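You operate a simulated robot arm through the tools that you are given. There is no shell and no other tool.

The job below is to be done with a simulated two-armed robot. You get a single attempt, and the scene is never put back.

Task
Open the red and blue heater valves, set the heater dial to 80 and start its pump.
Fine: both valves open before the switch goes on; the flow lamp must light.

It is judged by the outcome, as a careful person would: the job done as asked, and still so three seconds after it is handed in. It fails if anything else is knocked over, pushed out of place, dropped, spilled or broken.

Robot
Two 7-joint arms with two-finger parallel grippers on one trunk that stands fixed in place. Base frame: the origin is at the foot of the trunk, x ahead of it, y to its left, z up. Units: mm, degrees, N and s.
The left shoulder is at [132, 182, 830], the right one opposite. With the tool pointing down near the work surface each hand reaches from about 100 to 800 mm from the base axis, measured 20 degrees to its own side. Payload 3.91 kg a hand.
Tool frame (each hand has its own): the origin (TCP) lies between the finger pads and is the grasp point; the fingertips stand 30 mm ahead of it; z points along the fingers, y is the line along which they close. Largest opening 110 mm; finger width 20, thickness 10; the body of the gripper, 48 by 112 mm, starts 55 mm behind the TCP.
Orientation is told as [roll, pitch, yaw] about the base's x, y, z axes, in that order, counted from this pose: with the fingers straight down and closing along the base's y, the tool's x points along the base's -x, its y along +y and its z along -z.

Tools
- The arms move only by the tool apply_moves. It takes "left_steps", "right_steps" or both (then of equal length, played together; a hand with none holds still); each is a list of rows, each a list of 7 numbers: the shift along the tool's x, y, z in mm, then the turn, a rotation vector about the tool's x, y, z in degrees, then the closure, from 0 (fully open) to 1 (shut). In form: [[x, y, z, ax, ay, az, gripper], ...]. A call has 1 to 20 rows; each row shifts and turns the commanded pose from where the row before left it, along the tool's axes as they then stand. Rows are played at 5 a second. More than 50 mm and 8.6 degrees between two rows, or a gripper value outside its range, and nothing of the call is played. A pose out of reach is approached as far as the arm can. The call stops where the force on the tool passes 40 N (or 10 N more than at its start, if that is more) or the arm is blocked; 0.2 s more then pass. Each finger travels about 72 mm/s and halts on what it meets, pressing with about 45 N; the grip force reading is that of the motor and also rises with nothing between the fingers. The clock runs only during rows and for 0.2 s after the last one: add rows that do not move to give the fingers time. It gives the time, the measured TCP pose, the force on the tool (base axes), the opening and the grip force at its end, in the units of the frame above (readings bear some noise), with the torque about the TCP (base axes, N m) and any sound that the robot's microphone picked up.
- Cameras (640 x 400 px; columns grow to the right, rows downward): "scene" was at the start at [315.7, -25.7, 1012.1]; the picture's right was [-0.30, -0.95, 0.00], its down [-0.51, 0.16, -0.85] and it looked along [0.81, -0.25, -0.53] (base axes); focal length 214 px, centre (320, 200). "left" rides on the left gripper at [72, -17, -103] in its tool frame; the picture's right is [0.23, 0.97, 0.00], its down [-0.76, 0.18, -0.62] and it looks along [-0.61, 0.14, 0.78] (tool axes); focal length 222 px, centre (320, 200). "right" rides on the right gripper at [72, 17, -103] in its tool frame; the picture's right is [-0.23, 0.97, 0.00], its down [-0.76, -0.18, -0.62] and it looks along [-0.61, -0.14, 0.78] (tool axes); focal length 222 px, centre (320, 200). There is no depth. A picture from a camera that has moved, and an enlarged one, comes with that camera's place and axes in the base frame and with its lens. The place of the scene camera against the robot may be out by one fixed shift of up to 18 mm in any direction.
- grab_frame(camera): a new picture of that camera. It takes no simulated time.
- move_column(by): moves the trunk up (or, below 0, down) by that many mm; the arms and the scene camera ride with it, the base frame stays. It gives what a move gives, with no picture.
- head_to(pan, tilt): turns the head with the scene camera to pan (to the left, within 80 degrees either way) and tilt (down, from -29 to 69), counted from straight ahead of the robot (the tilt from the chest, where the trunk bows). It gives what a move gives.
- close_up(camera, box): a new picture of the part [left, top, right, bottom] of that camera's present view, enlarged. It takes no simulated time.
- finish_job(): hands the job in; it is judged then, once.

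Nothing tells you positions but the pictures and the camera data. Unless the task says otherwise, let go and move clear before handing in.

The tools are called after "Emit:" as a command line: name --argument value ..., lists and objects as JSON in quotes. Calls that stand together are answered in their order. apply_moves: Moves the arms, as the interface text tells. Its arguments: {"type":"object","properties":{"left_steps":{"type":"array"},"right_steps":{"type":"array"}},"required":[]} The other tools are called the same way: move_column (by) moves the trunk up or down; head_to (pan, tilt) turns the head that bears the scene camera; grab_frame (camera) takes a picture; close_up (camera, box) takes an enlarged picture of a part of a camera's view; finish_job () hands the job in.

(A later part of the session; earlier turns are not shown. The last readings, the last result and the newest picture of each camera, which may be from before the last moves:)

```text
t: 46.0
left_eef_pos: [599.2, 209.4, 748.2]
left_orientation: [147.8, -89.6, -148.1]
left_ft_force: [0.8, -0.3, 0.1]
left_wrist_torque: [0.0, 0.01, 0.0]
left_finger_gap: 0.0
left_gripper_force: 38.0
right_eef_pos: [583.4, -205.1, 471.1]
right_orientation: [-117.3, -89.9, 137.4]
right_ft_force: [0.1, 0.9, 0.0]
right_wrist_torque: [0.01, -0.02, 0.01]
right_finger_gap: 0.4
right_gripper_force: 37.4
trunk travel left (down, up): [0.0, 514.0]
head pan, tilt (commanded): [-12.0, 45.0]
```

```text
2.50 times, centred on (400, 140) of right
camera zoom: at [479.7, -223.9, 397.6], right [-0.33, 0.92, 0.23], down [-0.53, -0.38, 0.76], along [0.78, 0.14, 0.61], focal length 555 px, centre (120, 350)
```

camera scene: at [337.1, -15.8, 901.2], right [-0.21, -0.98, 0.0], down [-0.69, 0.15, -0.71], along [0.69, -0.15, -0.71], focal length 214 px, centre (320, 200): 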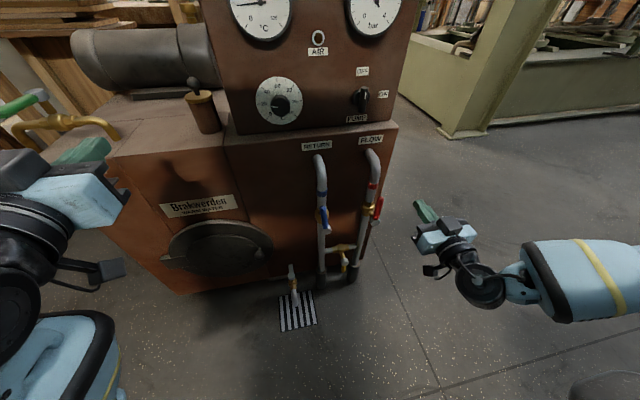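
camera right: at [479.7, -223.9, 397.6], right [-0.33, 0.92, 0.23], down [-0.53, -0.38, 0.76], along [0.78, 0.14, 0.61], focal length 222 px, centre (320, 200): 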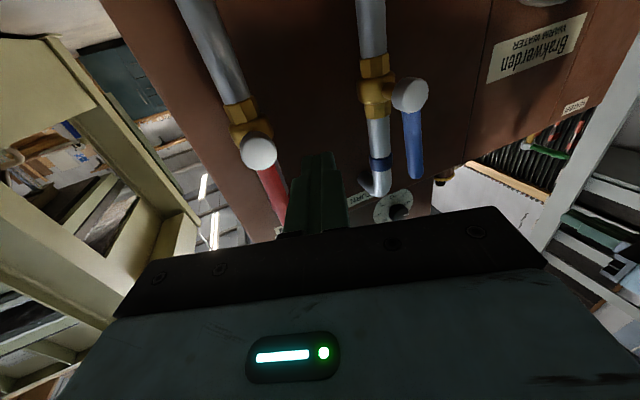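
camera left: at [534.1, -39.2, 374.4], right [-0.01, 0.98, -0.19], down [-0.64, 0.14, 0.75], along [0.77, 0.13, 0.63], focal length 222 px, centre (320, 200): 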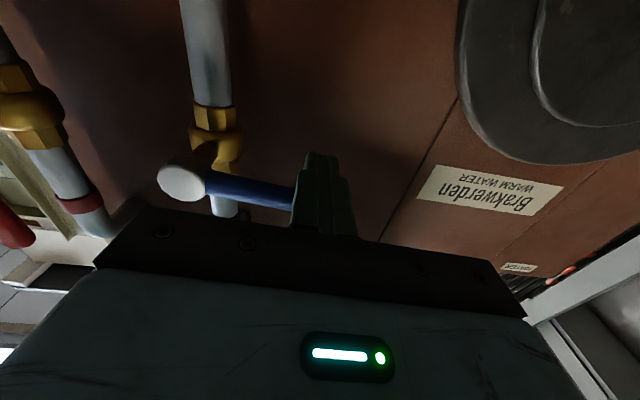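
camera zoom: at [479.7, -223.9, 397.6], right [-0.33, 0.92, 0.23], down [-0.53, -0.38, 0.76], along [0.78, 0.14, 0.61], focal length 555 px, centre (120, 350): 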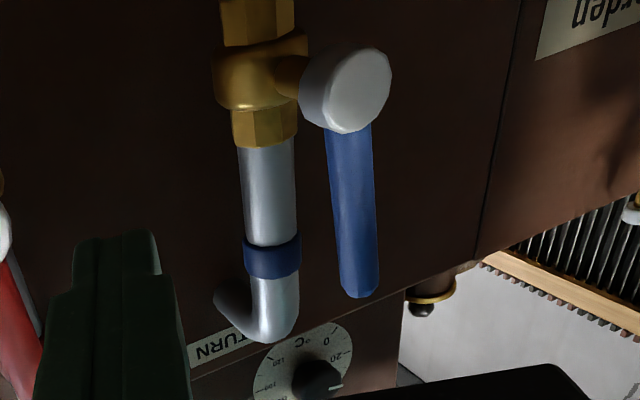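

The blue handle stands about 4 degrees short of vertical (the red one is true), so I'll go back and press it fully home once more.

Emit:
apply_moves --right_steps '[[-13, 35.4, 13.9, -6.7, 0, 0, 1], [-13, 33.5, 18, -6.7, 0, 0, 1], [-13, 31.2, 21.7, -6.6, 0, 0, 1]]'

Emit:
close_up --camera "scene" --box '[280, 150, 420, 270]'

```text
t: 46.9
left_eef_pos: [599.2, 210.8, 748.9]
left_orientation: [148.9, -89.7, -149.1]
left_ft_force: [0.6, 0.0, 0.0]
left_wrist_torque: [-0.03, -0.01, -0.02]
left_finger_gap: 0.0
left_gripper_force: 37.7
right_eef_pos: [585.5, -90.3, 509.8]
right_orientation: [-86.2, -89.9, 126.2]
right_ft_force: [-0.2, 0.4, 0.7]
right_wrist_torque: [0.01, 0.0, -0.01]
right_finger_gap: 0.0
right_gripper_force: 37.6
trunk travel left (down, up): [0.0, 514.0]
head pan, tilt (commanded): [-12.0, 45.0]
```

```text
3.33 times, centred on (350, 210) of scene
camera zoom: at [337.0, -16.0, 901.2], right [-0.21, -0.98, 0.0], down [-0.69, 0.15, -0.71], along [0.69, -0.15, -0.71], focal length 715 px, centre (220, 167)
```

zoom: 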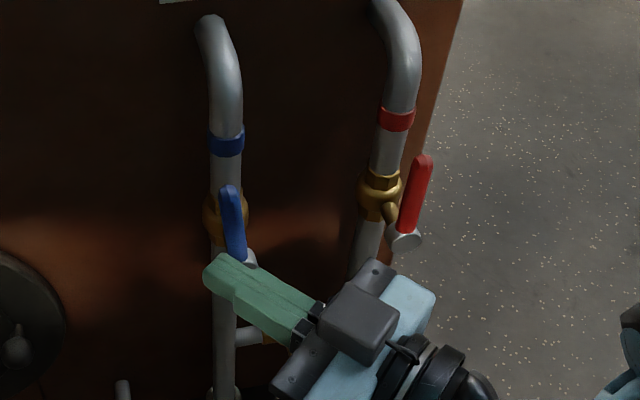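

Emit:
apply_moves --right_steps '[[0, 0, 18, 0, 0, 0, 1], [0, 0, 18, 0, 0, 0, 1], [0, 0, 17, 0, 0, 0, 1], [0, -7.7, -6.4, 0, 0, 0, 1], [0, -7.7, -6.4, 0, 0, 0, 1], [0, -3.8, -3.2, 0, 0, 0, 1], [0, -2.3, -1.9, 0, 0, 0, 1]]'

Emit:
close_up --camera "right" --box '[160, 0, 360, 240]'

```text
t: 48.5
left_eef_pos: [597.9, 210.8, 748.0]
left_orientation: [149.9, -89.6, -150.2]
left_ft_force: [-0.4, 0.1, -0.3]
left_wrist_torque: [0.01, -0.02, 0.0]
left_finger_gap: 0.0
left_gripper_force: 37.3
right_eef_pos: [624.2, -83.6, 510.0]
right_orientation: [-101.2, -89.9, 141.1]
right_ft_force: [0.4, 0.3, 0.0]
right_wrist_torque: [-0.02, -0.03, -0.02]
right_finger_gap: 0.1
right_gripper_force: 37.1
trunk travel left (down, up): [0.0, 514.0]
head pan, tilt (commanded): [-12.0, 45.0]
```

```text
1.67 times, centred on (260, 120) of right
camera zoom: at [535.2, -137.5, 436.3], right [-0.63, 0.75, 0.23], down [-0.36, -0.54, 0.76], along [0.69, 0.39, 0.61], focal length 370 px, centre (420, 333)
```

zoom: 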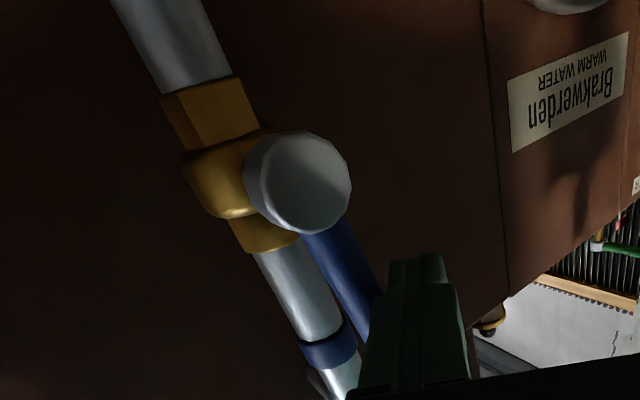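

Emit:
apply_moves --right_steps '[[0, -2.3, -1.9, 0, 0, 0, 1], [0, -2.3, -1.9, 0, 0, 0, 1], [0, -1.5, -1.3, 0, 0, 0, 1], [0, 0, 0, 0, 0, 0, 1]]'

Emit:
close_up --camera "right" --box '[160, 0, 360, 240]'

Emit:
close_up --camera "scene" --box '[300, 180, 400, 250]'

```text
t: 49.5
left_eef_pos: [597.3, 209.6, 748.4]
left_orientation: [153.4, -89.6, -153.7]
left_ft_force: [0.3, -0.6, -1.0]
left_wrist_torque: [0.02, 0.02, 0.05]
left_finger_gap: 0.0
left_gripper_force: 37.4
right_eef_pos: [626.0, -91.1, 510.1]
right_orientation: [-134.1, -89.9, 174.1]
right_ft_force: [-5.1, 3.2, 3.2]
right_wrist_torque: [-0.04, -0.09, 0.07]
right_finger_gap: 0.0
right_gripper_force: 37.9
trunk travel left (down, up): [0.0, 514.0]
head pan, tilt (commanded): [-12.0, 45.0]
```

```text
1.67 times, centred on (260, 120) of right
camera zoom: at [534.9, -145.1, 437.0], right [-0.63, 0.75, 0.23], down [-0.36, -0.54, 0.76], along [0.69, 0.4, 0.61], focal length 370 px, centre (420, 333)
```

zoom: 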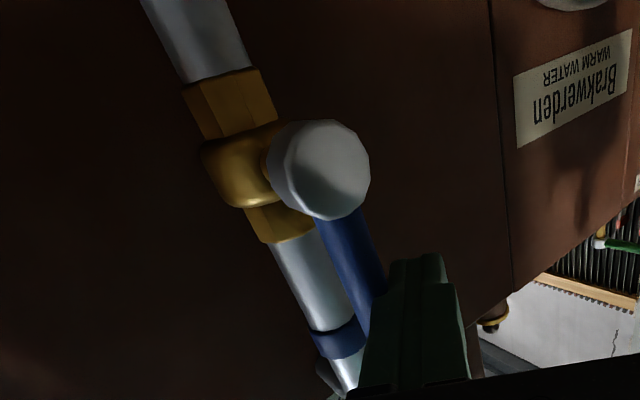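

```text
5.71 times, centred on (350, 215) of scene
camera zoom: at [336.6, -15.7, 901.3], right [-0.21, -0.98, 0.0], down [-0.69, 0.15, -0.71], along [0.69, -0.15, -0.71], focal length 1226 px, centre (149, 114)
```

zoom: 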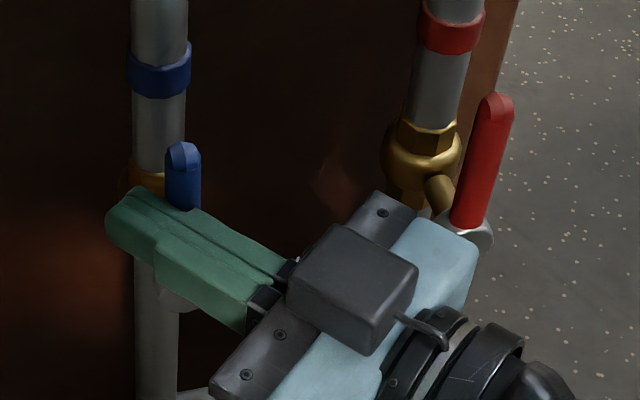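

The blue handle is now vertical with only light contact. I'll ease away slowly so it stays there.

Emit:
apply_moves --right_steps '[[0, 0.8, 0.6, 0, 0, 0, 1], [0, 1.5, 1.3, 0, 0, 0, 1], [0, 3.8, 3.2, 0, 0, 0, 1], [0, 7.7, 6.4, 0, 0, 0, 1], [0, 7.7, 6.4, 0, 0, 0, 1], [0, 0, -20, 0, 0, 0, 1], [0, 0, -20, 0, 0, 0, 1], [0, 0, -20, 0, 0, 0, 1]]'

Emit:
close_up --camera "scene" --box '[300, 180, 400, 250]'

```text
t: 51.2
left_eef_pos: [598.0, 210.4, 748.8]
left_orientation: [151.1, -89.7, -151.4]
left_ft_force: [-0.8, 0.5, -0.6]
left_wrist_torque: [0.02, -0.03, -0.02]
left_finger_gap: 0.0
left_gripper_force: 37.9
right_eef_pos: [581.9, -102.7, 510.3]
right_orientation: [-110.2, -90.0, 150.2]
right_ft_force: [-0.2, 1.1, -0.1]
right_wrist_torque: [0.04, -0.04, 0.0]
right_finger_gap: 0.0
right_gripper_force: 37.5
trunk travel left (down, up): [0.0, 514.0]
head pan, tilt (commanded): [-12.0, 45.0]
```

```text
5.71 times, centred on (350, 215) of scene
camera zoom: at [337.1, -15.8, 901.2], right [-0.21, -0.98, 0.0], down [-0.69, 0.15, -0.71], along [0.69, -0.15, -0.71], focal length 1226 px, centre (149, 114)
```

zoom: 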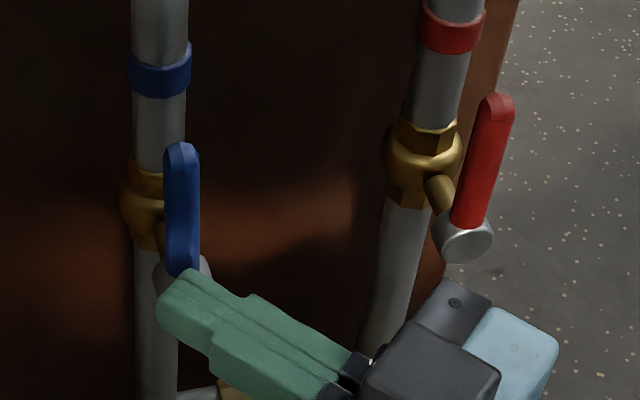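

Both handles now stand vertical. I'll park the right hand to the right and bring the left hand, opened, in front of the dial.

Emit:
apply_moves --right_steps '[[0, -25, -20, 6.7, 0, 0, 1], [0, -30, -15, 6.7, 0, 0, 1], [0, -35, -10, 6.7, 0, 0, 1], [0, -38, -12, 6.7, 0, 0, 1], [0, -40, 0, 6.7, 0, 0, 1], [0, -40, 0, 6.5, 0, 0, 1]]' --left_steps '[[4, -40, 7, 0, 0, 0, 0.25], [4, -40, 7, 0, 0, 0, 0.25], [4, -40, 7, 0, 0, 0, 0.25], [4, -40, 7, 0, 0, 0, 0.25], [4, -40, 7, 0, 0, 0, 0.25], [4, -40, 7, 0, 0, 0, 0.25]]'

Emit:
grab_frame --camera "left"

Emit:
grab_frame --camera "scene"

```text
t: 52.6
left_eef_pos: [642.5, -18.1, 707.6]
left_orientation: [92.6, -86.7, -91.7]
left_ft_force: [-0.9, 0.5, 0.8]
left_wrist_torque: [0.05, 0.01, 0.02]
left_finger_gap: 82.6
left_gripper_force: 0.0
right_eef_pos: [607.9, -322.6, 510.4]
right_orientation: [-165.0, -89.9, 165.0]
right_ft_force: [0.0, 0.4, 1.2]
right_wrist_torque: [0.04, 0.02, -0.01]
right_finger_gap: 0.0
right_gripper_force: 37.1
trunk travel left (down, up): [0.0, 514.0]
head pan, tilt (commanded): [-12.0, 45.0]
```

```text
taken
camera left: at [540.3, -32.7, 634.6], right [-0.02, 0.98, -0.17], down [-0.63, 0.12, 0.77], along [0.78, 0.12, 0.62], focal length 222 px, centre (320, 200)
```

left: 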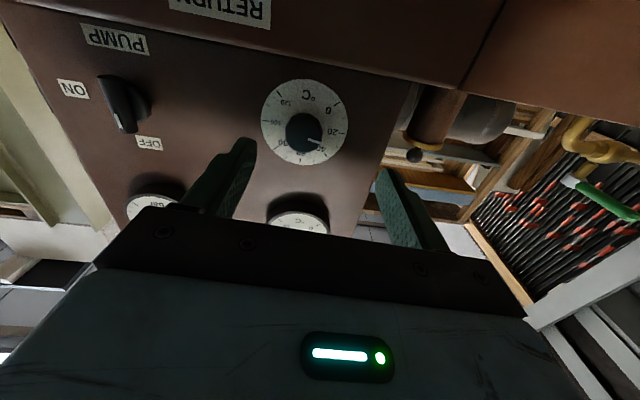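

```text
taken
camera scene: at [337.0, -15.7, 901.2], right [-0.21, -0.98, 0.0], down [-0.69, 0.15, -0.71], along [0.69, -0.15, -0.71], focal length 214 px, centre (320, 200)
```

scene: 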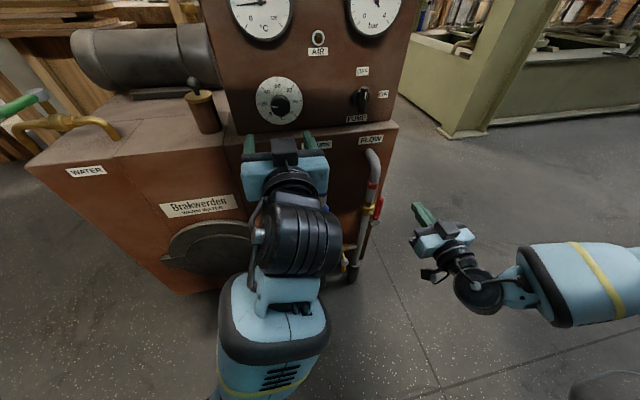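

The left arm is again held low by the trunk and can't square up to the dial. I'll withdraw it to the left, raise the trunk back 100 mm, and use the right arm, which has a better elbow position.

Emit:
apply_moves --left_steps '[[0, 40, -7, 0, 0, 0, 0.25], [0, 40, -7, 0, 0, 0, 0.25], [0, 40, -7, 0, 0, 0, 0.25], [0, 40, -7, 0, 0, 0, 0.25], [0, 40, -7, 0, 0, 0, 0.25]]'

Emit:
move_column --by 100

Emit:
grab_frame --camera "scene"

```text
t: 53.9
left_eef_pos: [604.5, 168.6, 723.6]
left_orientation: [-178.7, -89.7, 178.3]
left_ft_force: [-0.6, 0.9, 0.2]
left_wrist_torque: [0.01, 0.01, -0.01]
left_finger_gap: 82.1
left_gripper_force: 0.0
right_eef_pos: [608.1, -322.3, 510.1]
right_orientation: [-147.5, -89.9, 147.4]
right_ft_force: [-0.3, -0.6, -0.4]
right_wrist_torque: [0.03, 0.01, -0.03]
right_finger_gap: 0.0
right_gripper_force: 37.5
trunk travel left (down, up): [0.0, 514.0]
head pan, tilt (commanded): [-12.0, 45.0]
```

```text
t: 55.2
left_eef_pos: [604.0, 168.7, 823.2]
left_orientation: [143.1, -89.7, -143.4]
left_ft_force: [1.7, 0.1, -0.5]
left_wrist_torque: [-0.01, 0.0, 0.05]
left_finger_gap: 82.5
left_gripper_force: 0.1
right_eef_pos: [606.3, -322.8, 609.6]
right_orientation: [-44.0, -90.0, 44.1]
right_ft_force: [-0.2, -0.1, 0.2]
right_wrist_torque: [-0.01, 0.0, 0.0]
right_finger_gap: 0.1
right_gripper_force: 37.6
trunk travel left (down, up): [-100.0, 414.0]
head pan, tilt (commanded): [-12.0, 45.0]
```

```text
taken
camera scene: at [310.1, -15.9, 992.5], right [-0.21, -0.98, 0.0], down [-0.69, 0.15, -0.71], along [0.69, -0.15, -0.71], focal length 214 px, centre (320, 200)
```

scene: 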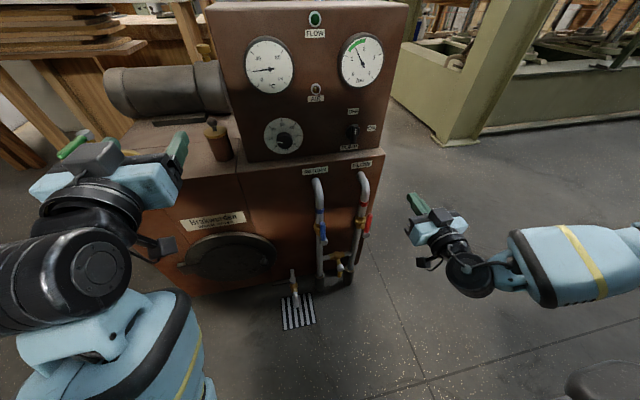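

Emit:
apply_moves --right_steps '[[-14.4, 36.6, 4.2, 0, 0, 0, 0.25], [-14.4, 36.6, 4.2, 0, 0, 0, 0.25], [-14.4, 36.6, 4.2, 0, 0, 0, 0.25], [-14.4, 36.6, 4.2, 0, 0, 0, 0.25], [-14.4, 36.6, 4.2, 0, 0, 0, 0.25], [-14.4, 36.6, 4.2, 0, 0, 0, 0.25], [-14.4, 36.6, 4.2, 0, 0, 0, 0.25], [-14.4, 36.6, 4.2, 0, 0, 0, 0.25]]' --left_steps '[[0, 20, 0, 0, 0, 0, 0.25], [0, 20, 0, 0, 0, 0, 0.25], [0, 20, 0, 0, 0, 0, 0.25], [0, 0, 0, 0, 0, 0, 0.25], [0, 0, 0, 0, 0, 0, 0.25], [0, 0, 0, 0, 0, 0, 0.25], [0, 0, 0, 0, 0, 0, 0.25], [0, 0, 0, 0, 0, 0, 0.25]]'

Emit:
grab_frame --camera "scene"

Emit:
grab_frame --camera "right"

```text
t: 57.0
left_eef_pos: [604.2, 229.8, 824.3]
left_orientation: [150.3, -89.6, -150.5]
left_ft_force: [-0.3, 0.0, 0.3]
left_wrist_torque: [0.02, -0.02, -0.01]
left_finger_gap: 82.7
left_gripper_force: 0.0
right_eef_pos: [630.7, -102.8, 697.2]
right_orientation: [-116.4, -89.9, 116.7]
right_ft_force: [0.2, 0.2, 0.8]
right_wrist_torque: [0.0, 0.04, 0.01]
right_finger_gap: 82.8
right_gripper_force: 0.0
right hand out of reach, approached as far as the arm can: row 7, 8
trunk travel left (down, up): [-100.0, 414.0]
head pan, tilt (commanded): [-12.0, 45.0]
```

```text
taken
camera scene: at [309.8, -15.8, 992.7], right [-0.21, -0.98, 0.0], down [-0.69, 0.15, -0.71], along [0.69, -0.15, -0.71], focal length 214 px, centre (320, 200)
```

scene: 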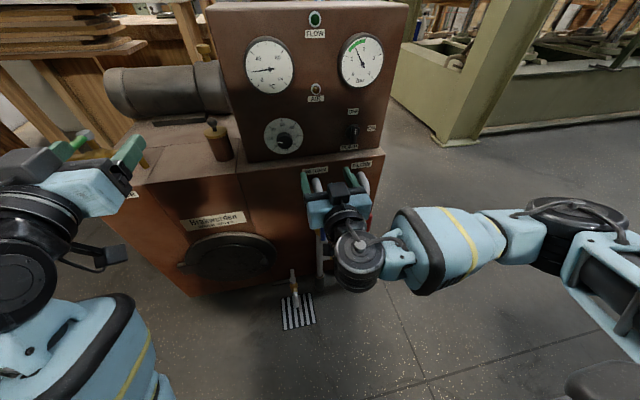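

```text
taken
camera right: at [528.2, -86.8, 623.8], right [0.0, 0.97, 0.23], down [-0.62, -0.18, 0.76], along [0.78, -0.14, 0.61], focal length 222 px, centre (320, 200)
```

right: 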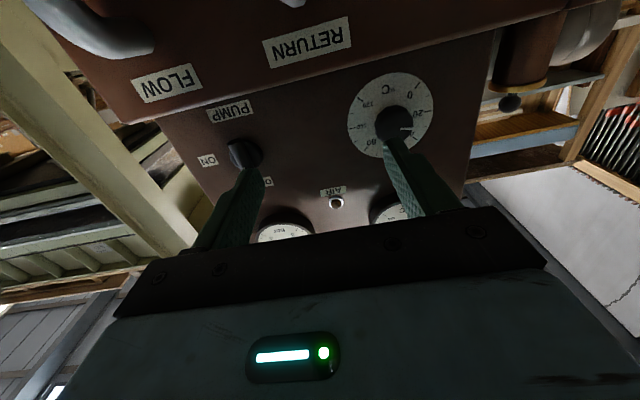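

Moving forward should straighten the right arm and ease its limit, so I'll advance first and then shift left toward the dial.

Emit:
apply_moves --right_steps '[[0, 0, 25, 0, 0, 0, 0.25], [0, 0, 25, 0, 0, 0, 0.25], [-5, 0, 20, 0, 0, 0, 0.25], [-7, 25, 0, 0, 0, 0, 0.25], [-8, 25, 0, 0, 0, 0, 0.25], [-7, 22, 0, 0, 0, 0, 0.25]]'

Emit:
grab_frame --camera "scene"

Emit:
grab_frame --camera "right"

```text
t: 58.4
left_eef_pos: [603.7, 229.0, 823.9]
left_orientation: [149.5, -89.6, -150.0]
left_ft_force: [0.1, -0.4, 0.2]
left_wrist_torque: [-0.01, 0.0, 0.01]
left_finger_gap: 82.7
left_gripper_force: 0.1
right_eef_pos: [694.7, -120.2, 703.5]
right_orientation: [-135.6, -89.8, 135.5]
right_ft_force: [0.1, 0.6, 0.3]
right_wrist_torque: [0.02, 0.0, -0.02]
right_finger_gap: 82.7
right_gripper_force: 0.0
right hand out of reach, approached as far as the arm can: row 1, 3, 4, 5, 6
trunk travel left (down, up): [-100.0, 414.0]
head pan, tilt (commanded): [-12.0, 45.0]
```

```text
taken
camera scene: at [309.8, -15.9, 992.7], right [-0.21, -0.98, 0.0], down [-0.69, 0.15, -0.71], along [0.69, -0.15, -0.71], focal length 214 px, centre (320, 200)
```

scene: 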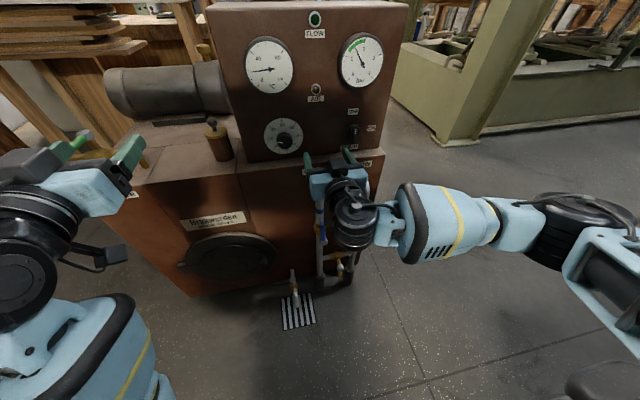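

```text
taken
camera right: at [590.8, -102.4, 631.6], right [0.0, 0.97, 0.23], down [-0.62, -0.18, 0.76], along [0.78, -0.14, 0.61], focal length 222 px, centre (320, 200)
```

right: 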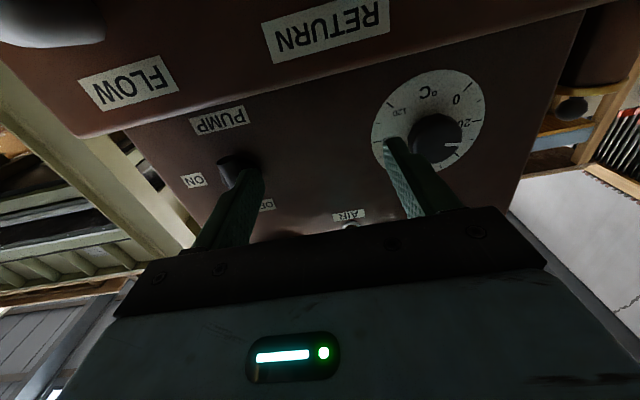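

The right arm's wrist bend is limiting it at this trunk height. Raising the trunk will stretch the arm and ease the bend, so I'll go up 200 mm and come back down to the panel.

Emit:
apply_moves --right_steps '[[0, 0, -20, 0, 0, 0, 0.25], [0, -10, -15, 0, 0, 0, 0.25]]'

Emit:
move_column --by 200

Emit:
grab_frame --camera "scene"

```text
t: 59.0
left_eef_pos: [603.4, 230.3, 824.1]
left_orientation: [150.9, -89.7, -151.2]
left_ft_force: [0.0, -0.6, 0.6]
left_wrist_torque: [-0.02, -0.01, 0.02]
left_finger_gap: 82.5
left_gripper_force: 0.2
right_eef_pos: [659.3, -130.2, 705.4]
right_orientation: [-124.4, -89.9, 124.3]
right_ft_force: [-0.2, -0.1, -0.6]
right_wrist_torque: [-0.04, -0.01, 0.02]
right_finger_gap: 82.4
right_gripper_force: 0.1
trunk travel left (down, up): [-100.0, 414.0]
head pan, tilt (commanded): [-12.0, 45.0]
```

```text
t: 61.1
left_eef_pos: [604.0, 230.3, 1023.2]
left_orientation: [145.4, -89.7, -145.7]
left_ft_force: [-0.1, 0.7, -0.4]
left_wrist_torque: [0.02, 0.02, 0.05]
left_finger_gap: 82.3
left_gripper_force: 0.0
right_eef_pos: [659.8, -129.5, 903.8]
right_orientation: [-106.7, -90.0, 106.9]
right_ft_force: [0.2, -0.4, -0.1]
right_wrist_torque: [0.0, -0.01, -0.02]
right_finger_gap: 82.6
right_gripper_force: 0.1
trunk travel left (down, up): [-300.0, 214.0]
head pan, tilt (commanded): [-12.0, 45.0]
```

```text
taken
camera scene: at [237.0, -15.9, 1216.4], right [-0.21, -0.98, 0.0], down [-0.69, 0.15, -0.71], along [0.69, -0.15, -0.71], focal length 214 px, centre (320, 200)
```

scene: 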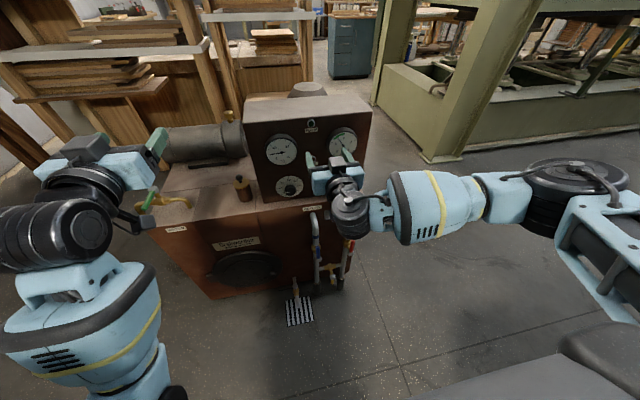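

Emit:
apply_moves --right_steps '[[36, 0, 0, 0, 0, 0, 0.25], [36, 0, 0, 0, 0, 0, 0.25], [36, 0, 0, 0, 0, 0, 0.25], [36, 0, 0, 0, 0, 0, 0.25], [35, 0, 0, 0, 0, 0, 0.25], [0, 25, 0, 0, 0, 0, 0.25], [0, 25, 0, 0, 0, 0, 0.25]]'

Emit:
grab_frame --camera "scene"

```text
t: 62.8
left_eef_pos: [604.7, 230.4, 1024.6]
left_orientation: [150.8, -89.6, -151.2]
left_ft_force: [-1.0, -0.3, -0.2]
left_wrist_torque: [-0.03, -0.03, 0.0]
left_finger_gap: 82.4
left_gripper_force: 0.1
right_eef_pos: [626.8, -172.4, 791.3]
right_orientation: [-65.1, -90.0, 65.2]
right_ft_force: [0.1, 0.0, 0.3]
right_wrist_torque: [-0.01, 0.0, 0.01]
right_finger_gap: 82.3
right_gripper_force: 0.1
right hand out of reach, approached as far as the arm can: row 1, 2, 3, 4, 5, 6, 7
trunk travel left (down, up): [-300.0, 214.0]
head pan, tilt (commanded): [-12.0, 45.0]
```

```text
taken
camera scene: at [236.8, -15.9, 1216.4], right [-0.21, -0.98, 0.0], down [-0.69, 0.15, -0.71], along [0.69, -0.15, -0.71], focal length 214 px, centre (320, 200)
```

scene: 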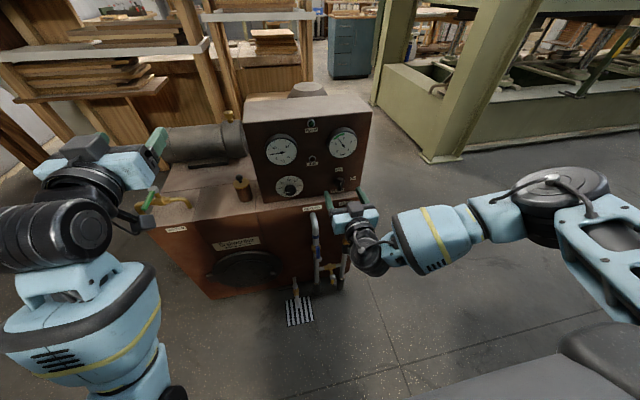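

Going down from here bends the right wrist even more, so the right arm isn't suited. The left arm has its elbow low, which suits a higher trunk, so I'll move the right hand aside and bring the left hand down toward the dial.

Emit:
apply_moves --right_steps '[[0, -30, 0, 0, 0, 0, 0.25], [0, -30, 0, 0, 0, 0, 0.25], [0, -30, 0, 0, 0, 0, 0.25], [0, -30, 0, 0, 0, 0, 0.25], [0, -30, 0, 0, 0, 0, 0.25], [0, 0, 0, 0, 0, 0, 0.25], [0, 0, 0, 0, 0, 0, 0.25]]' --left_steps '[[38, 0, 0, 0, 0, 0, 0.25], [38, 0, 0, 0, 0, 0, 0.25], [38, 0, 0, 0, 0, 0, 0.25], [38, 0, 0, 0, 0, 0, 0.25], [38, 0, 0, 0, 0, 0, 0.25], [38, 0, 0, 0, 0, 0, 0.25], [38, 0, 0, 0, 0, 0, 0.25]]'

Emit:
grab_frame --camera "scene"

```text
t: 64.3
left_eef_pos: [604.9, 232.0, 757.8]
left_orientation: [148.5, -89.7, -148.8]
left_ft_force: [0.3, -0.2, 0.0]
left_wrist_torque: [-0.04, 0.05, 0.04]
left_finger_gap: 82.3
left_gripper_force: 0.0
right_eef_pos: [627.5, -322.8, 792.7]
right_orientation: [-136.8, -89.9, 136.9]
right_ft_force: [-0.4, -0.3, 0.1]
right_wrist_torque: [0.02, -0.01, 0.02]
right_finger_gap: 82.7
right_gripper_force: 0.1
trunk travel left (down, up): [-300.0, 214.0]
head pan, tilt (commanded): [-12.0, 45.0]
```

```text
taken
camera scene: at [236.9, -15.9, 1216.4], right [-0.21, -0.98, 0.0], down [-0.69, 0.15, -0.71], along [0.69, -0.15, -0.71], focal length 214 px, centre (320, 200)
```

scene: 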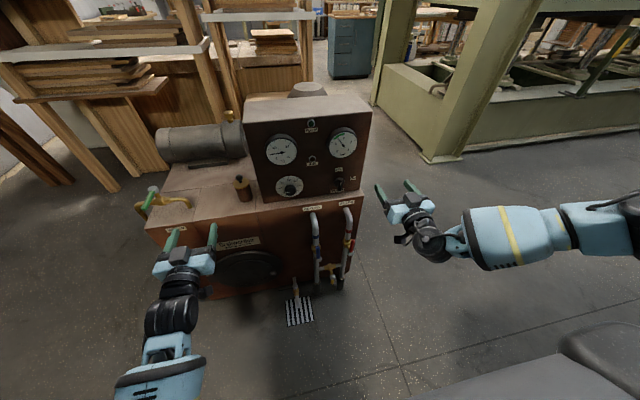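

Emit:
apply_moves --left_steps '[[5, -40, 7, 0, 0, 0, 0.25], [5, -40, 7, 0, 0, 0, 0.25], [5, -40, 7, 0, 0, 0, 0.25], [6, -40, 7, 0, 0, 0, 0.25], [6, -40, 7, 0, 0, 0, 0.25], [6, -40, 7, 0, 0, 0, 0.25], [0, -22, 3, 0, 0, 0, 0.25]]'

Emit:
grab_frame --camera "scene"

Emit:
grab_frame --camera "left"

```text
t: 65.3
left_eef_pos: [628.8, 144.3, 716.4]
left_orientation: [86.2, -83.0, -86.9]
left_ft_force: [0.6, -0.2, 0.1]
left_wrist_torque: [-0.01, 0.01, 0.02]
left_finger_gap: 82.5
left_gripper_force: 0.1
right_eef_pos: [627.1, -322.7, 791.5]
right_orientation: [-170.6, -89.9, 170.7]
right_ft_force: [-0.8, -0.1, 0.0]
right_wrist_torque: [0.01, 0.0, -0.01]
right_finger_gap: 82.5
right_gripper_force: 0.0
trunk travel left (down, up): [-300.0, 214.0]
head pan, tilt (commanded): [-12.0, 45.0]
stopped in row 4 (left hand): the arm was blocked; the commanded pose is now the measured one
```

```text
taken
camera scene: at [236.8, -16.2, 1216.4], right [-0.21, -0.98, 0.0], down [-0.69, 0.15, -0.71], along [0.69, -0.15, -0.71], focal length 214 px, centre (320, 200)
```

scene: 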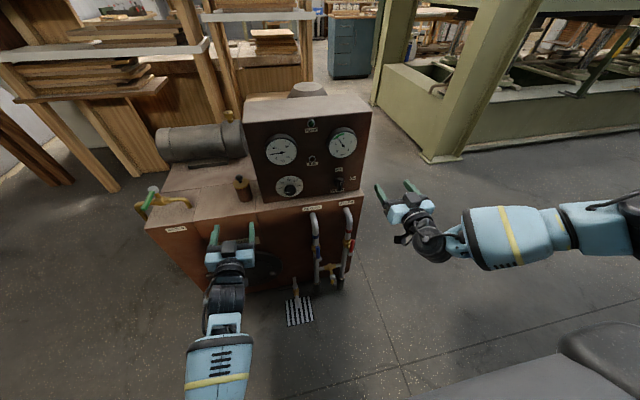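

```text
taken
camera left: at [524.2, 137.7, 643.4], right [0.01, 0.99, -0.11], down [-0.62, 0.09, 0.78], along [0.79, 0.06, 0.61], focal length 222 px, centre (320, 200)
```

left: 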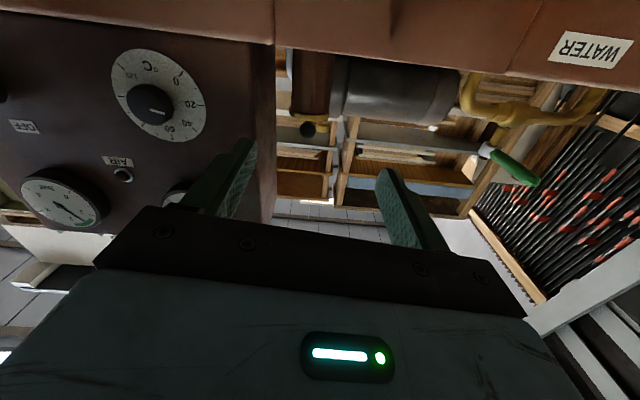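

The left arm is blocked again. I'll look over at its elbow to understand its posture before choosing another way.

Emit:
head_to --pan 40 --tilt 65

Emit:
grab_frame --camera "scene"

```text
t: 66.5
left_eef_pos: [629.3, 144.6, 715.6]
left_orientation: [85.9, -83.0, -86.6]
left_ft_force: [-0.2, -0.7, 0.0]
left_wrist_torque: [0.0, -0.03, 0.02]
left_finger_gap: 82.3
left_gripper_force: 0.0
right_eef_pos: [627.8, -323.3, 792.1]
right_orientation: [-145.2, -90.0, 145.0]
right_ft_force: [0.2, -0.8, 0.0]
right_wrist_torque: [0.0, 0.01, -0.01]
right_finger_gap: 82.2
right_gripper_force: 0.1
trunk travel left (down, up): [-300.0, 214.0]
head pan, tilt (commanded): [40.0, 65.0]
```

```text
taken
camera scene: at [203.8, 40.0, 1191.4], right [0.64, -0.77, 0.0], down [-0.69, -0.58, -0.42], along [0.32, 0.27, -0.91], focal length 214 px, centre (320, 200)
```

scene: 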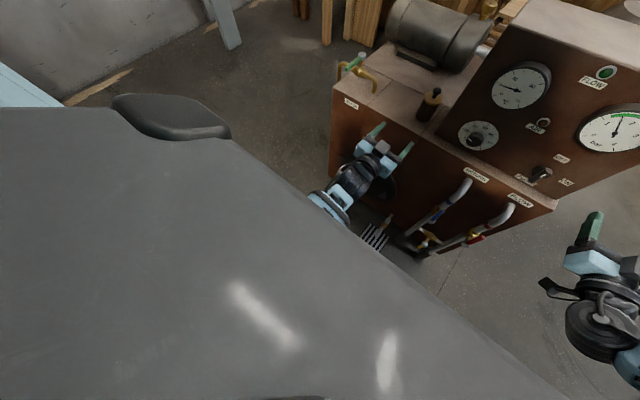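

The left forearm runs under the chest, so it gets caught unless the arm is stretched further forward. With the trunk low it came within a few millimetres of the dial line, so I'll lift the left hand, lower the trunk again, and approach further forward.

Emit:
apply_moves --left_steps '[[0, 30, 0, 0, 0, 0, 0.25], [0, 30, 0, 0, 0, -3.5, 0.25], [0, 30, 0, 0, 0, -3.5, 0.25], [-40, 0, 0, 0, 0, 0, 0.25], [-40, 0, 0, 0, 0, 0, 0.25], [-40, 0, 0, 0, 0, 0, 0.25], [-40, 0, 0, 0, 0, 0, 0.25], [-40, 0, 0, 0, 0, 0, 0.25], [-40, 0, 0, 0, 0, 0, 0.25]]'

Emit:
head_to --pan -5 --tilt 35

Emit:
move_column --by -200

Emit:
grab_frame --camera "scene"

```text
t: 68.5
left_eef_pos: [629.6, 233.2, 963.5]
left_orientation: [-13.6, -89.4, 12.8]
left_ft_force: [-0.1, -0.1, 0.9]
left_wrist_torque: [0.02, -0.02, 0.0]
left_finger_gap: 82.6
left_gripper_force: 0.0
right_eef_pos: [627.3, -323.7, 792.0]
right_orientation: [-151.4, -89.9, 151.5]
right_ft_force: [0.4, 0.1, -0.5]
right_wrist_torque: [0.01, -0.01, -0.03]
right_finger_gap: 82.4
right_gripper_force: 0.1
trunk travel left (down, up): [-300.0, 214.0]
head pan, tilt (commanded): [40.0, 65.0]
```

```text
t: 69.6
left_eef_pos: [630.4, 233.5, 963.1]
left_orientation: [-17.7, -89.4, 17.0]
left_ft_force: [1.1, 0.4, -0.4]
left_wrist_torque: [-0.01, 0.02, -0.03]
left_finger_gap: 82.4
left_gripper_force: 0.0
right_eef_pos: [628.2, -324.2, 793.0]
right_orientation: [-144.1, -89.9, 144.1]
right_ft_force: [-0.5, -0.7, 0.2]
right_wrist_torque: [0.02, 0.0, 0.0]
right_finger_gap: 82.0
right_gripper_force: 0.2
trunk travel left (down, up): [-300.0, 214.0]
head pan, tilt (commanded): [-5.0, 35.0]
```

```text
t: 71.8
left_eef_pos: [631.7, 233.3, 766.3]
left_orientation: [-17.1, -89.5, 16.4]
left_ft_force: [0.4, -1.3, 0.2]
left_wrist_torque: [-0.01, 0.01, -0.01]
left_finger_gap: 82.6
left_gripper_force: 0.0
right_eef_pos: [627.1, -323.8, 593.4]
right_orientation: [-155.1, -89.9, 155.1]
right_ft_force: [-0.3, 0.1, 0.0]
right_wrist_torque: [0.03, -0.02, 0.0]
right_finger_gap: 82.6
right_gripper_force: 0.1
trunk travel left (down, up): [-100.0, 414.0]
head pan, tilt (commanded): [-5.0, 35.0]
```

```text
taken
camera scene: at [317.7, -6.6, 1007.7], right [-0.09, -1.0, 0.0], down [-0.57, 0.05, -0.82], along [0.82, -0.07, -0.57], focal length 214 px, centre (320, 200)
```

scene: 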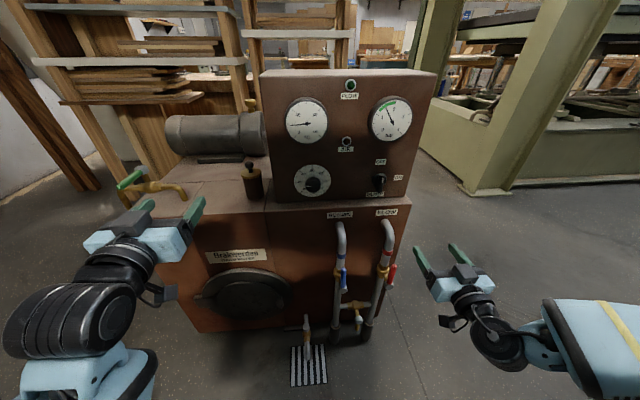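

Emit:
apply_moves --left_steps '[[8, -33, 15, 0, 0, 0, 0.25], [8, -33, 15, 0, 0, 0, 0.25], [8, -33, 15, 0, 0, 0, 0.25], [8, -33, 15, 0, 0, 0, 0.25]]'

Emit:
grab_frame --camera "scene"

```text
t: 72.8
left_eef_pos: [690.8, 99.6, 732.4]
left_orientation: [-12.5, -89.5, 11.8]
left_ft_force: [-0.9, 0.6, -1.1]
left_wrist_torque: [-0.01, 0.01, -0.01]
left_finger_gap: 82.4
left_gripper_force: 0.1
right_eef_pos: [626.9, -323.0, 592.3]
right_orientation: [-132.4, -89.9, 132.4]
right_ft_force: [0.5, -1.0, -0.7]
right_wrist_torque: [-0.02, -0.02, 0.01]
right_finger_gap: 82.5
right_gripper_force: 0.0
trunk travel left (down, up): [-100.0, 414.0]
head pan, tilt (commanded): [-5.0, 35.0]
```

```text
taken
camera scene: at [318.0, -6.5, 1007.5], right [-0.09, -1.0, 0.0], down [-0.57, 0.05, -0.82], along [0.82, -0.07, -0.57], focal length 214 px, centre (320, 200)
```

scene: 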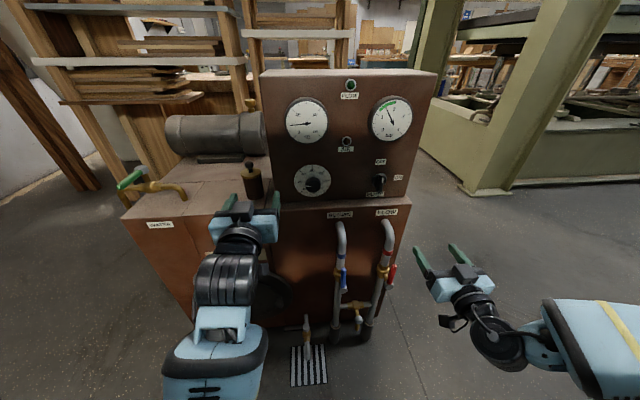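

Tracking well now. I'll continue left-hand motion across to the dial line.

Emit:
apply_moves --left_steps '[[2, -33, 0, 0, 0, 0, 0.25], [2, -33, 0, 0, 0, 0, 0.25], [2, -33, 0, 0, 0, 0, 0.25], [2, -31, 0, 0, 0, 0, 0.25]]'

Emit:
grab_frame --camera "scene"

Emit:
grab_frame --camera "left"

```text
t: 74.0
left_eef_pos: [699.3, -3.1, 714.4]
left_orientation: [94.2, -86.6, -93.0]
left_ft_force: [0.5, 0.1, -0.6]
left_wrist_torque: [0.01, -0.02, 0.01]
left_finger_gap: 82.7
left_gripper_force: 0.1
right_eef_pos: [627.0, -323.7, 592.1]
right_orientation: [-136.3, -90.0, 136.4]
right_ft_force: [-0.3, -0.6, -0.2]
right_wrist_torque: [0.02, -0.03, 0.01]
right_finger_gap: 82.7
right_gripper_force: 0.0
trunk travel left (down, up): [-100.0, 414.0]
head pan, tilt (commanded): [-5.0, 35.0]
stopped in row 4 (left hand): the arm was blocked; the commanded pose is now the measured one
```

```text
taken
camera scene: at [318.0, -6.7, 1007.5], right [-0.09, -1.0, 0.0], down [-0.57, 0.05, -0.82], along [0.82, -0.07, -0.57], focal length 214 px, centre (320, 200)
```

scene: 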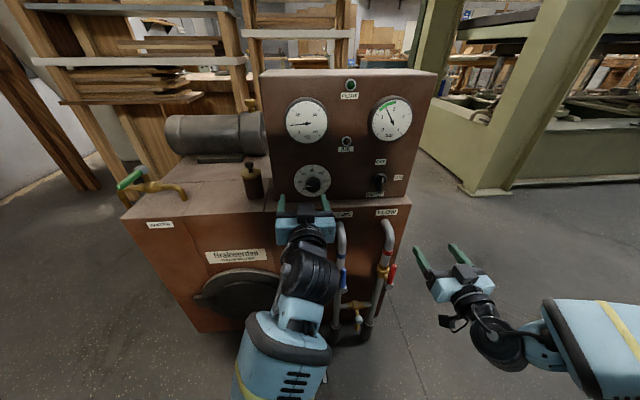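

```text
taken
camera left: at [594.7, -19.8, 641.7], right [-0.02, 0.99, -0.17], down [-0.63, 0.12, 0.77], along [0.78, 0.12, 0.62], focal length 222 px, centre (320, 200)
```

left: 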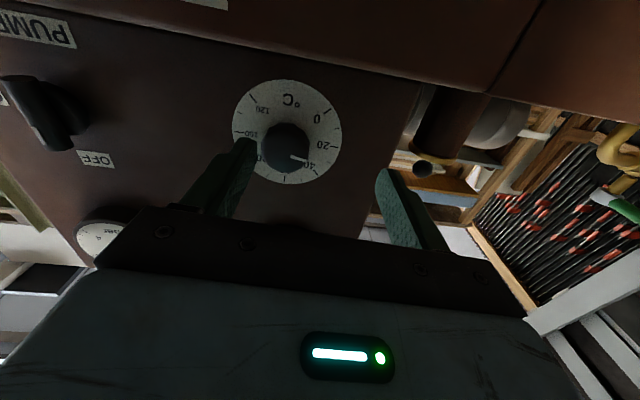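

Emit:
apply_moves --left_steps '[[0, 0, 10, 0, 0, 0, 0.25], [0, 0, 10, 0, 0, -1.5, 0.25], [-4, -9, 0, 0, 0, -1.5, 0.25], [-4, -9, 0, 0, 0, 0, 0.25], [-3, -9, 0, 0, 0, 0, 0.25]]'

Emit:
grab_frame --camera "left"

```text
t: 75.1
left_eef_pos: [720.3, -4.9, 704.9]
left_orientation: [85.6, -86.8, -83.4]
left_ft_force: [-23.3, 5.4, -0.3]
left_wrist_torque: [-0.09, -0.17, -0.77]
left_finger_gap: 79.1
left_gripper_force: 0.0
right_eef_pos: [625.3, -323.2, 593.5]
right_orientation: [-155.2, -89.8, 155.2]
right_ft_force: [0.2, 0.3, -0.1]
right_wrist_torque: [0.03, 0.01, -0.03]
right_finger_gap: 82.6
right_gripper_force: 0.1
trunk travel left (down, up): [-100.0, 414.0]
head pan, tilt (commanded): [-5.0, 35.0]
stopped in row 5 (left hand): the force on the tool passed its limit at 73 N (the readings are from after the stop); the commanded pose is now the measured one
```

```text
taken
camera left: at [617.5, -22.6, 633.1], right [-0.04, 0.98, -0.17], down [-0.63, 0.11, 0.77], along [0.78, 0.14, 0.61], focal length 222 px, centre (320, 200)
```

left: 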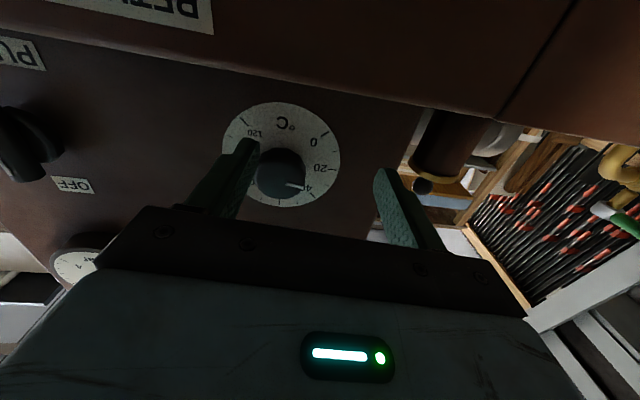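

The left arm strayed and its right finger touched the knob face, so I stopped there; the pointer still reads about 25. I'll withdraw the left hand and instead use the right arm angled slightly leftward, gripping the knob top and bottom so the angle doesn't matter.

Emit:
apply_moves --left_steps '[[0, 0, -15, 0, 0, 0, 0.25], [0, 5, -20, 0, 0, 0, 0.25], [0, 30, -10, 0, 0, 0, 0.25], [-4, 35, -8, 0, 0, -3, 0.25], [-5, 35, -8, 0, 0, 0, 0.25], [-5, 35, -8, 0, 0, 0, 0.25], [-5, 35, -8, 0, 0, 0, 0.25], [-5, 35, -8, 0, 0, 0, 0.25], [-5, 35, 0, 0, 0, 0, 0.25]]'

Emit:
grab_frame --camera "scene"

Emit:
close_up --camera "scene" --box '[270, 150, 430, 230]'

```text
t: 77.1
left_eef_pos: [626.6, 236.1, 737.2]
left_orientation: [-10.9, -89.5, 13.2]
left_ft_force: [0.1, 0.1, -0.2]
left_wrist_torque: [0.03, 0.0, -0.02]
left_finger_gap: 82.7
left_gripper_force: 0.1
right_eef_pos: [627.4, -323.9, 591.7]
right_orientation: [-147.8, -89.9, 147.8]
right_ft_force: [0.5, -0.5, -0.3]
right_wrist_torque: [-0.01, -0.04, 0.02]
right_finger_gap: 82.4
right_gripper_force: 0.1
trunk travel left (down, up): [-100.0, 414.0]
head pan, tilt (commanded): [-5.0, 35.0]
```

```text
taken
camera scene: at [317.9, -6.8, 1007.6], right [-0.09, -1.0, 0.0], down [-0.57, 0.05, -0.82], along [0.82, -0.07, -0.57], focal length 214 px, centre (320, 200)
```

scene: 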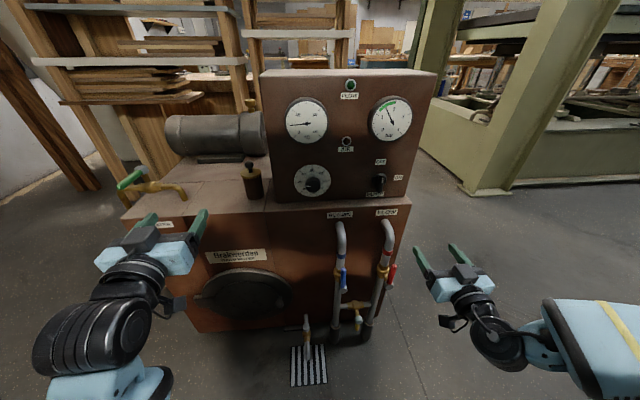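

```text
4.00 times, centred on (350, 190) of scene
camera zoom: at [317.9, -6.8, 1007.6], right [-0.09, -1.0, 0.0], down [-0.57, 0.05, -0.82], along [0.82, -0.07, -0.57], focal length 858 px, centre (200, 240)
```

zoom: 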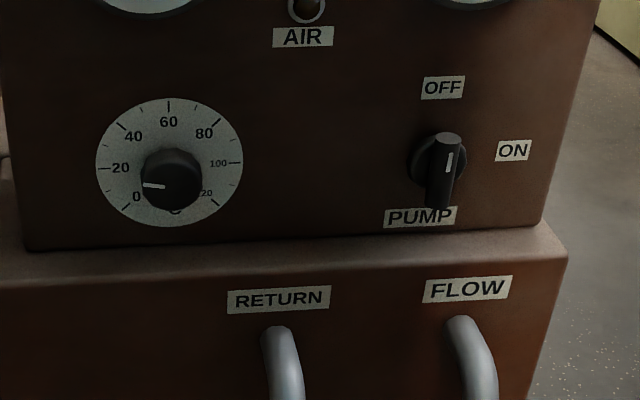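

The knob axis is near (y -30, z 726) with its face near x = 755. I'll bring the right hand up with a 12 degree leftward angle and roll it a quarter turn so the fingers close vertically.

Emit:
apply_moves --right_steps '[[-21.6, 31, 4.6, -6, 0, 0, 0.3], [-21.6, 30.3, 7.8, -6, 0, 0, 0.3], [-21.6, 29.4, 10.9, 0, 0, 0, 0.3], [-21.6, 29.4, 10.9, 0, 0, 0, 0.3], [-21.6, 29.4, 10.9, 0, 0, 0, 0.3], [0, 0, 0, 0, 0, 8.2, 0.3], [0, 0, 0, 0, 0, 8.2, 0.3], [0, 0, 0, 0, 0, 8.2, 0.3], [0, 0, 0, 0, 0, 8.2, 0.3], [0, 0, 0, 0, 0, 8.2, 0.3], [0, 0, 0, 0, 0, 8.2, 0.3], [0, 0, 0, 0, 0, 8.2, 0.3], [0, 0, 0, 0, 0, 8.2, 0.3], [0, 0, 0, 0, 0, 8.2, 0.3], [0, 0, 0, 0, 0, 8.2, 0.3], [0, 0, 0, 0, 0, 8, 0.3]]'

Emit:
grab_frame --camera "scene"

Emit:
grab_frame --camera "right"

```text
t: 80.5
left_eef_pos: [626.9, 235.6, 737.8]
left_orientation: [-9.1, -89.6, 11.3]
left_ft_force: [0.1, 0.7, -0.3]
left_wrist_torque: [-0.01, 0.01, -0.02]
left_finger_gap: 82.5
left_gripper_force: 0.2
right_eef_pos: [657.3, -148.7, 766.9]
right_orientation: [89.2, -0.7, -78.1]
right_ft_force: [0.0, -0.1, -0.4]
right_wrist_torque: [0.02, 0.02, 0.0]
right_finger_gap: 77.0
right_gripper_force: 0.1
right hand out of reach, approached as far as the arm can: row 15, 16
trunk travel left (down, up): [-100.0, 414.0]
head pan, tilt (commanded): [-5.0, 35.0]
```

```text
taken
camera scene: at [317.9, -6.7, 1007.6], right [-0.09, -1.0, 0.0], down [-0.57, 0.05, -0.82], along [0.82, -0.07, -0.57], focal length 214 px, centre (320, 200)
```

scene: 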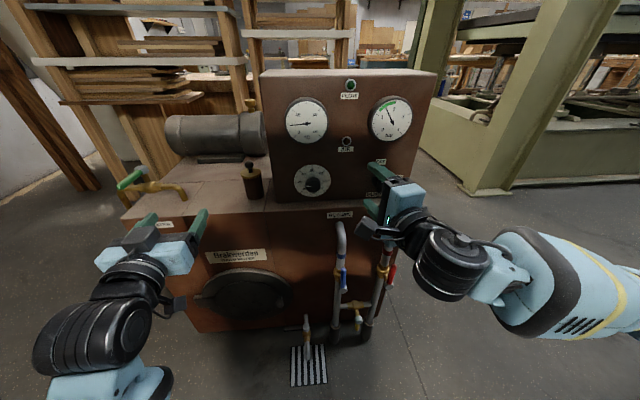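

```text
taken
camera right: at [541.3, -99.3, 785.0], right [0.06, -0.21, 0.98], down [-0.45, -0.88, -0.16], along [0.89, -0.43, -0.15], focal length 222 px, centre (320, 200)
```

right: 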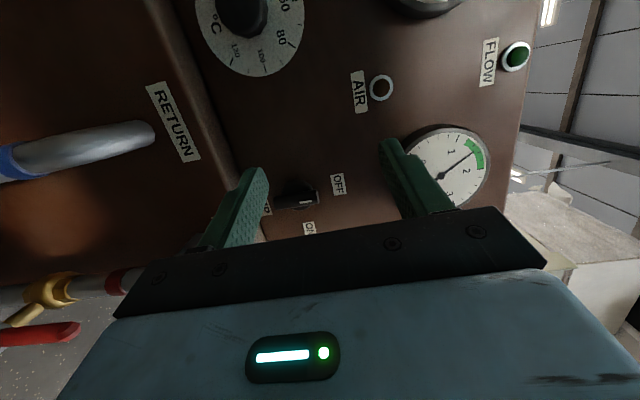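

Rolling the hand swung the right elbow lower, which is a better posture. I'll straighten the hand and try moving to the dial line.

Emit:
apply_moves --right_steps '[[0, 0, 0, 0, -6, 0, 0.3], [0, 0, 0, 0, -6, 0, 0.3], [30, -10, 2, 0, 0, 0, 0.3], [30, -10, 2, 0, 0, 0, 0.3], [30, -10, 2, 0, 0, 0, 0.3], [29, -10, 2, 0, 0, 0, 0.3]]'

Emit:
grab_frame --camera "scene"

Emit:
grab_frame --camera "right"

```text
t: 81.9
left_eef_pos: [627.0, 236.1, 737.9]
left_orientation: [-9.4, -89.6, 11.8]
left_ft_force: [-0.3, 0.1, 0.1]
left_wrist_torque: [0.0, -0.03, 0.01]
left_finger_gap: 82.3
left_gripper_force: 0.1
right_eef_pos: [659.0, -108.7, 758.0]
right_orientation: [89.9, -0.4, -89.9]
right_ft_force: [0.6, 0.5, -0.7]
right_wrist_torque: [-0.01, -0.05, -0.05]
right_finger_gap: 76.9
right_gripper_force: 0.2
right hand out of reach, approached as far as the arm can: row 4, 5, 6
trunk travel left (down, up): [-100.0, 414.0]
head pan, tilt (commanded): [-5.0, 35.0]
```

```text
taken
camera scene: at [318.0, -6.6, 1007.5], right [-0.09, -1.0, 0.0], down [-0.57, 0.05, -0.82], along [0.82, -0.07, -0.57], focal length 214 px, centre (320, 200)
```

scene: 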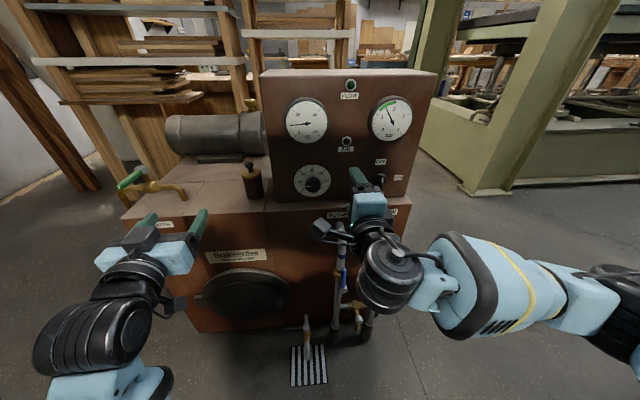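

```text
taken
camera right: at [555.4, -36.0, 774.0], right [0.0, -0.22, 0.97], down [-0.62, -0.76, -0.17], along [0.78, -0.61, -0.14], focal length 222 px, centre (320, 200)
```

right: 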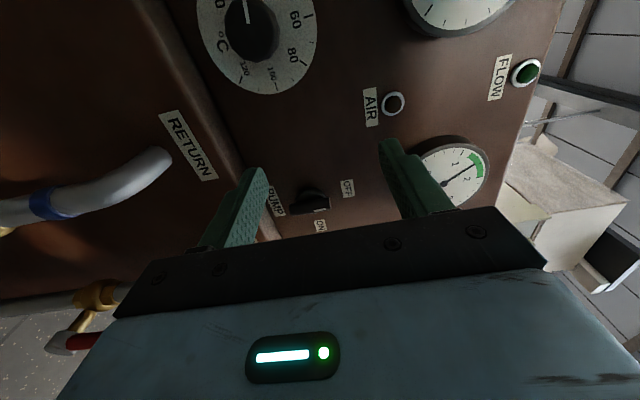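

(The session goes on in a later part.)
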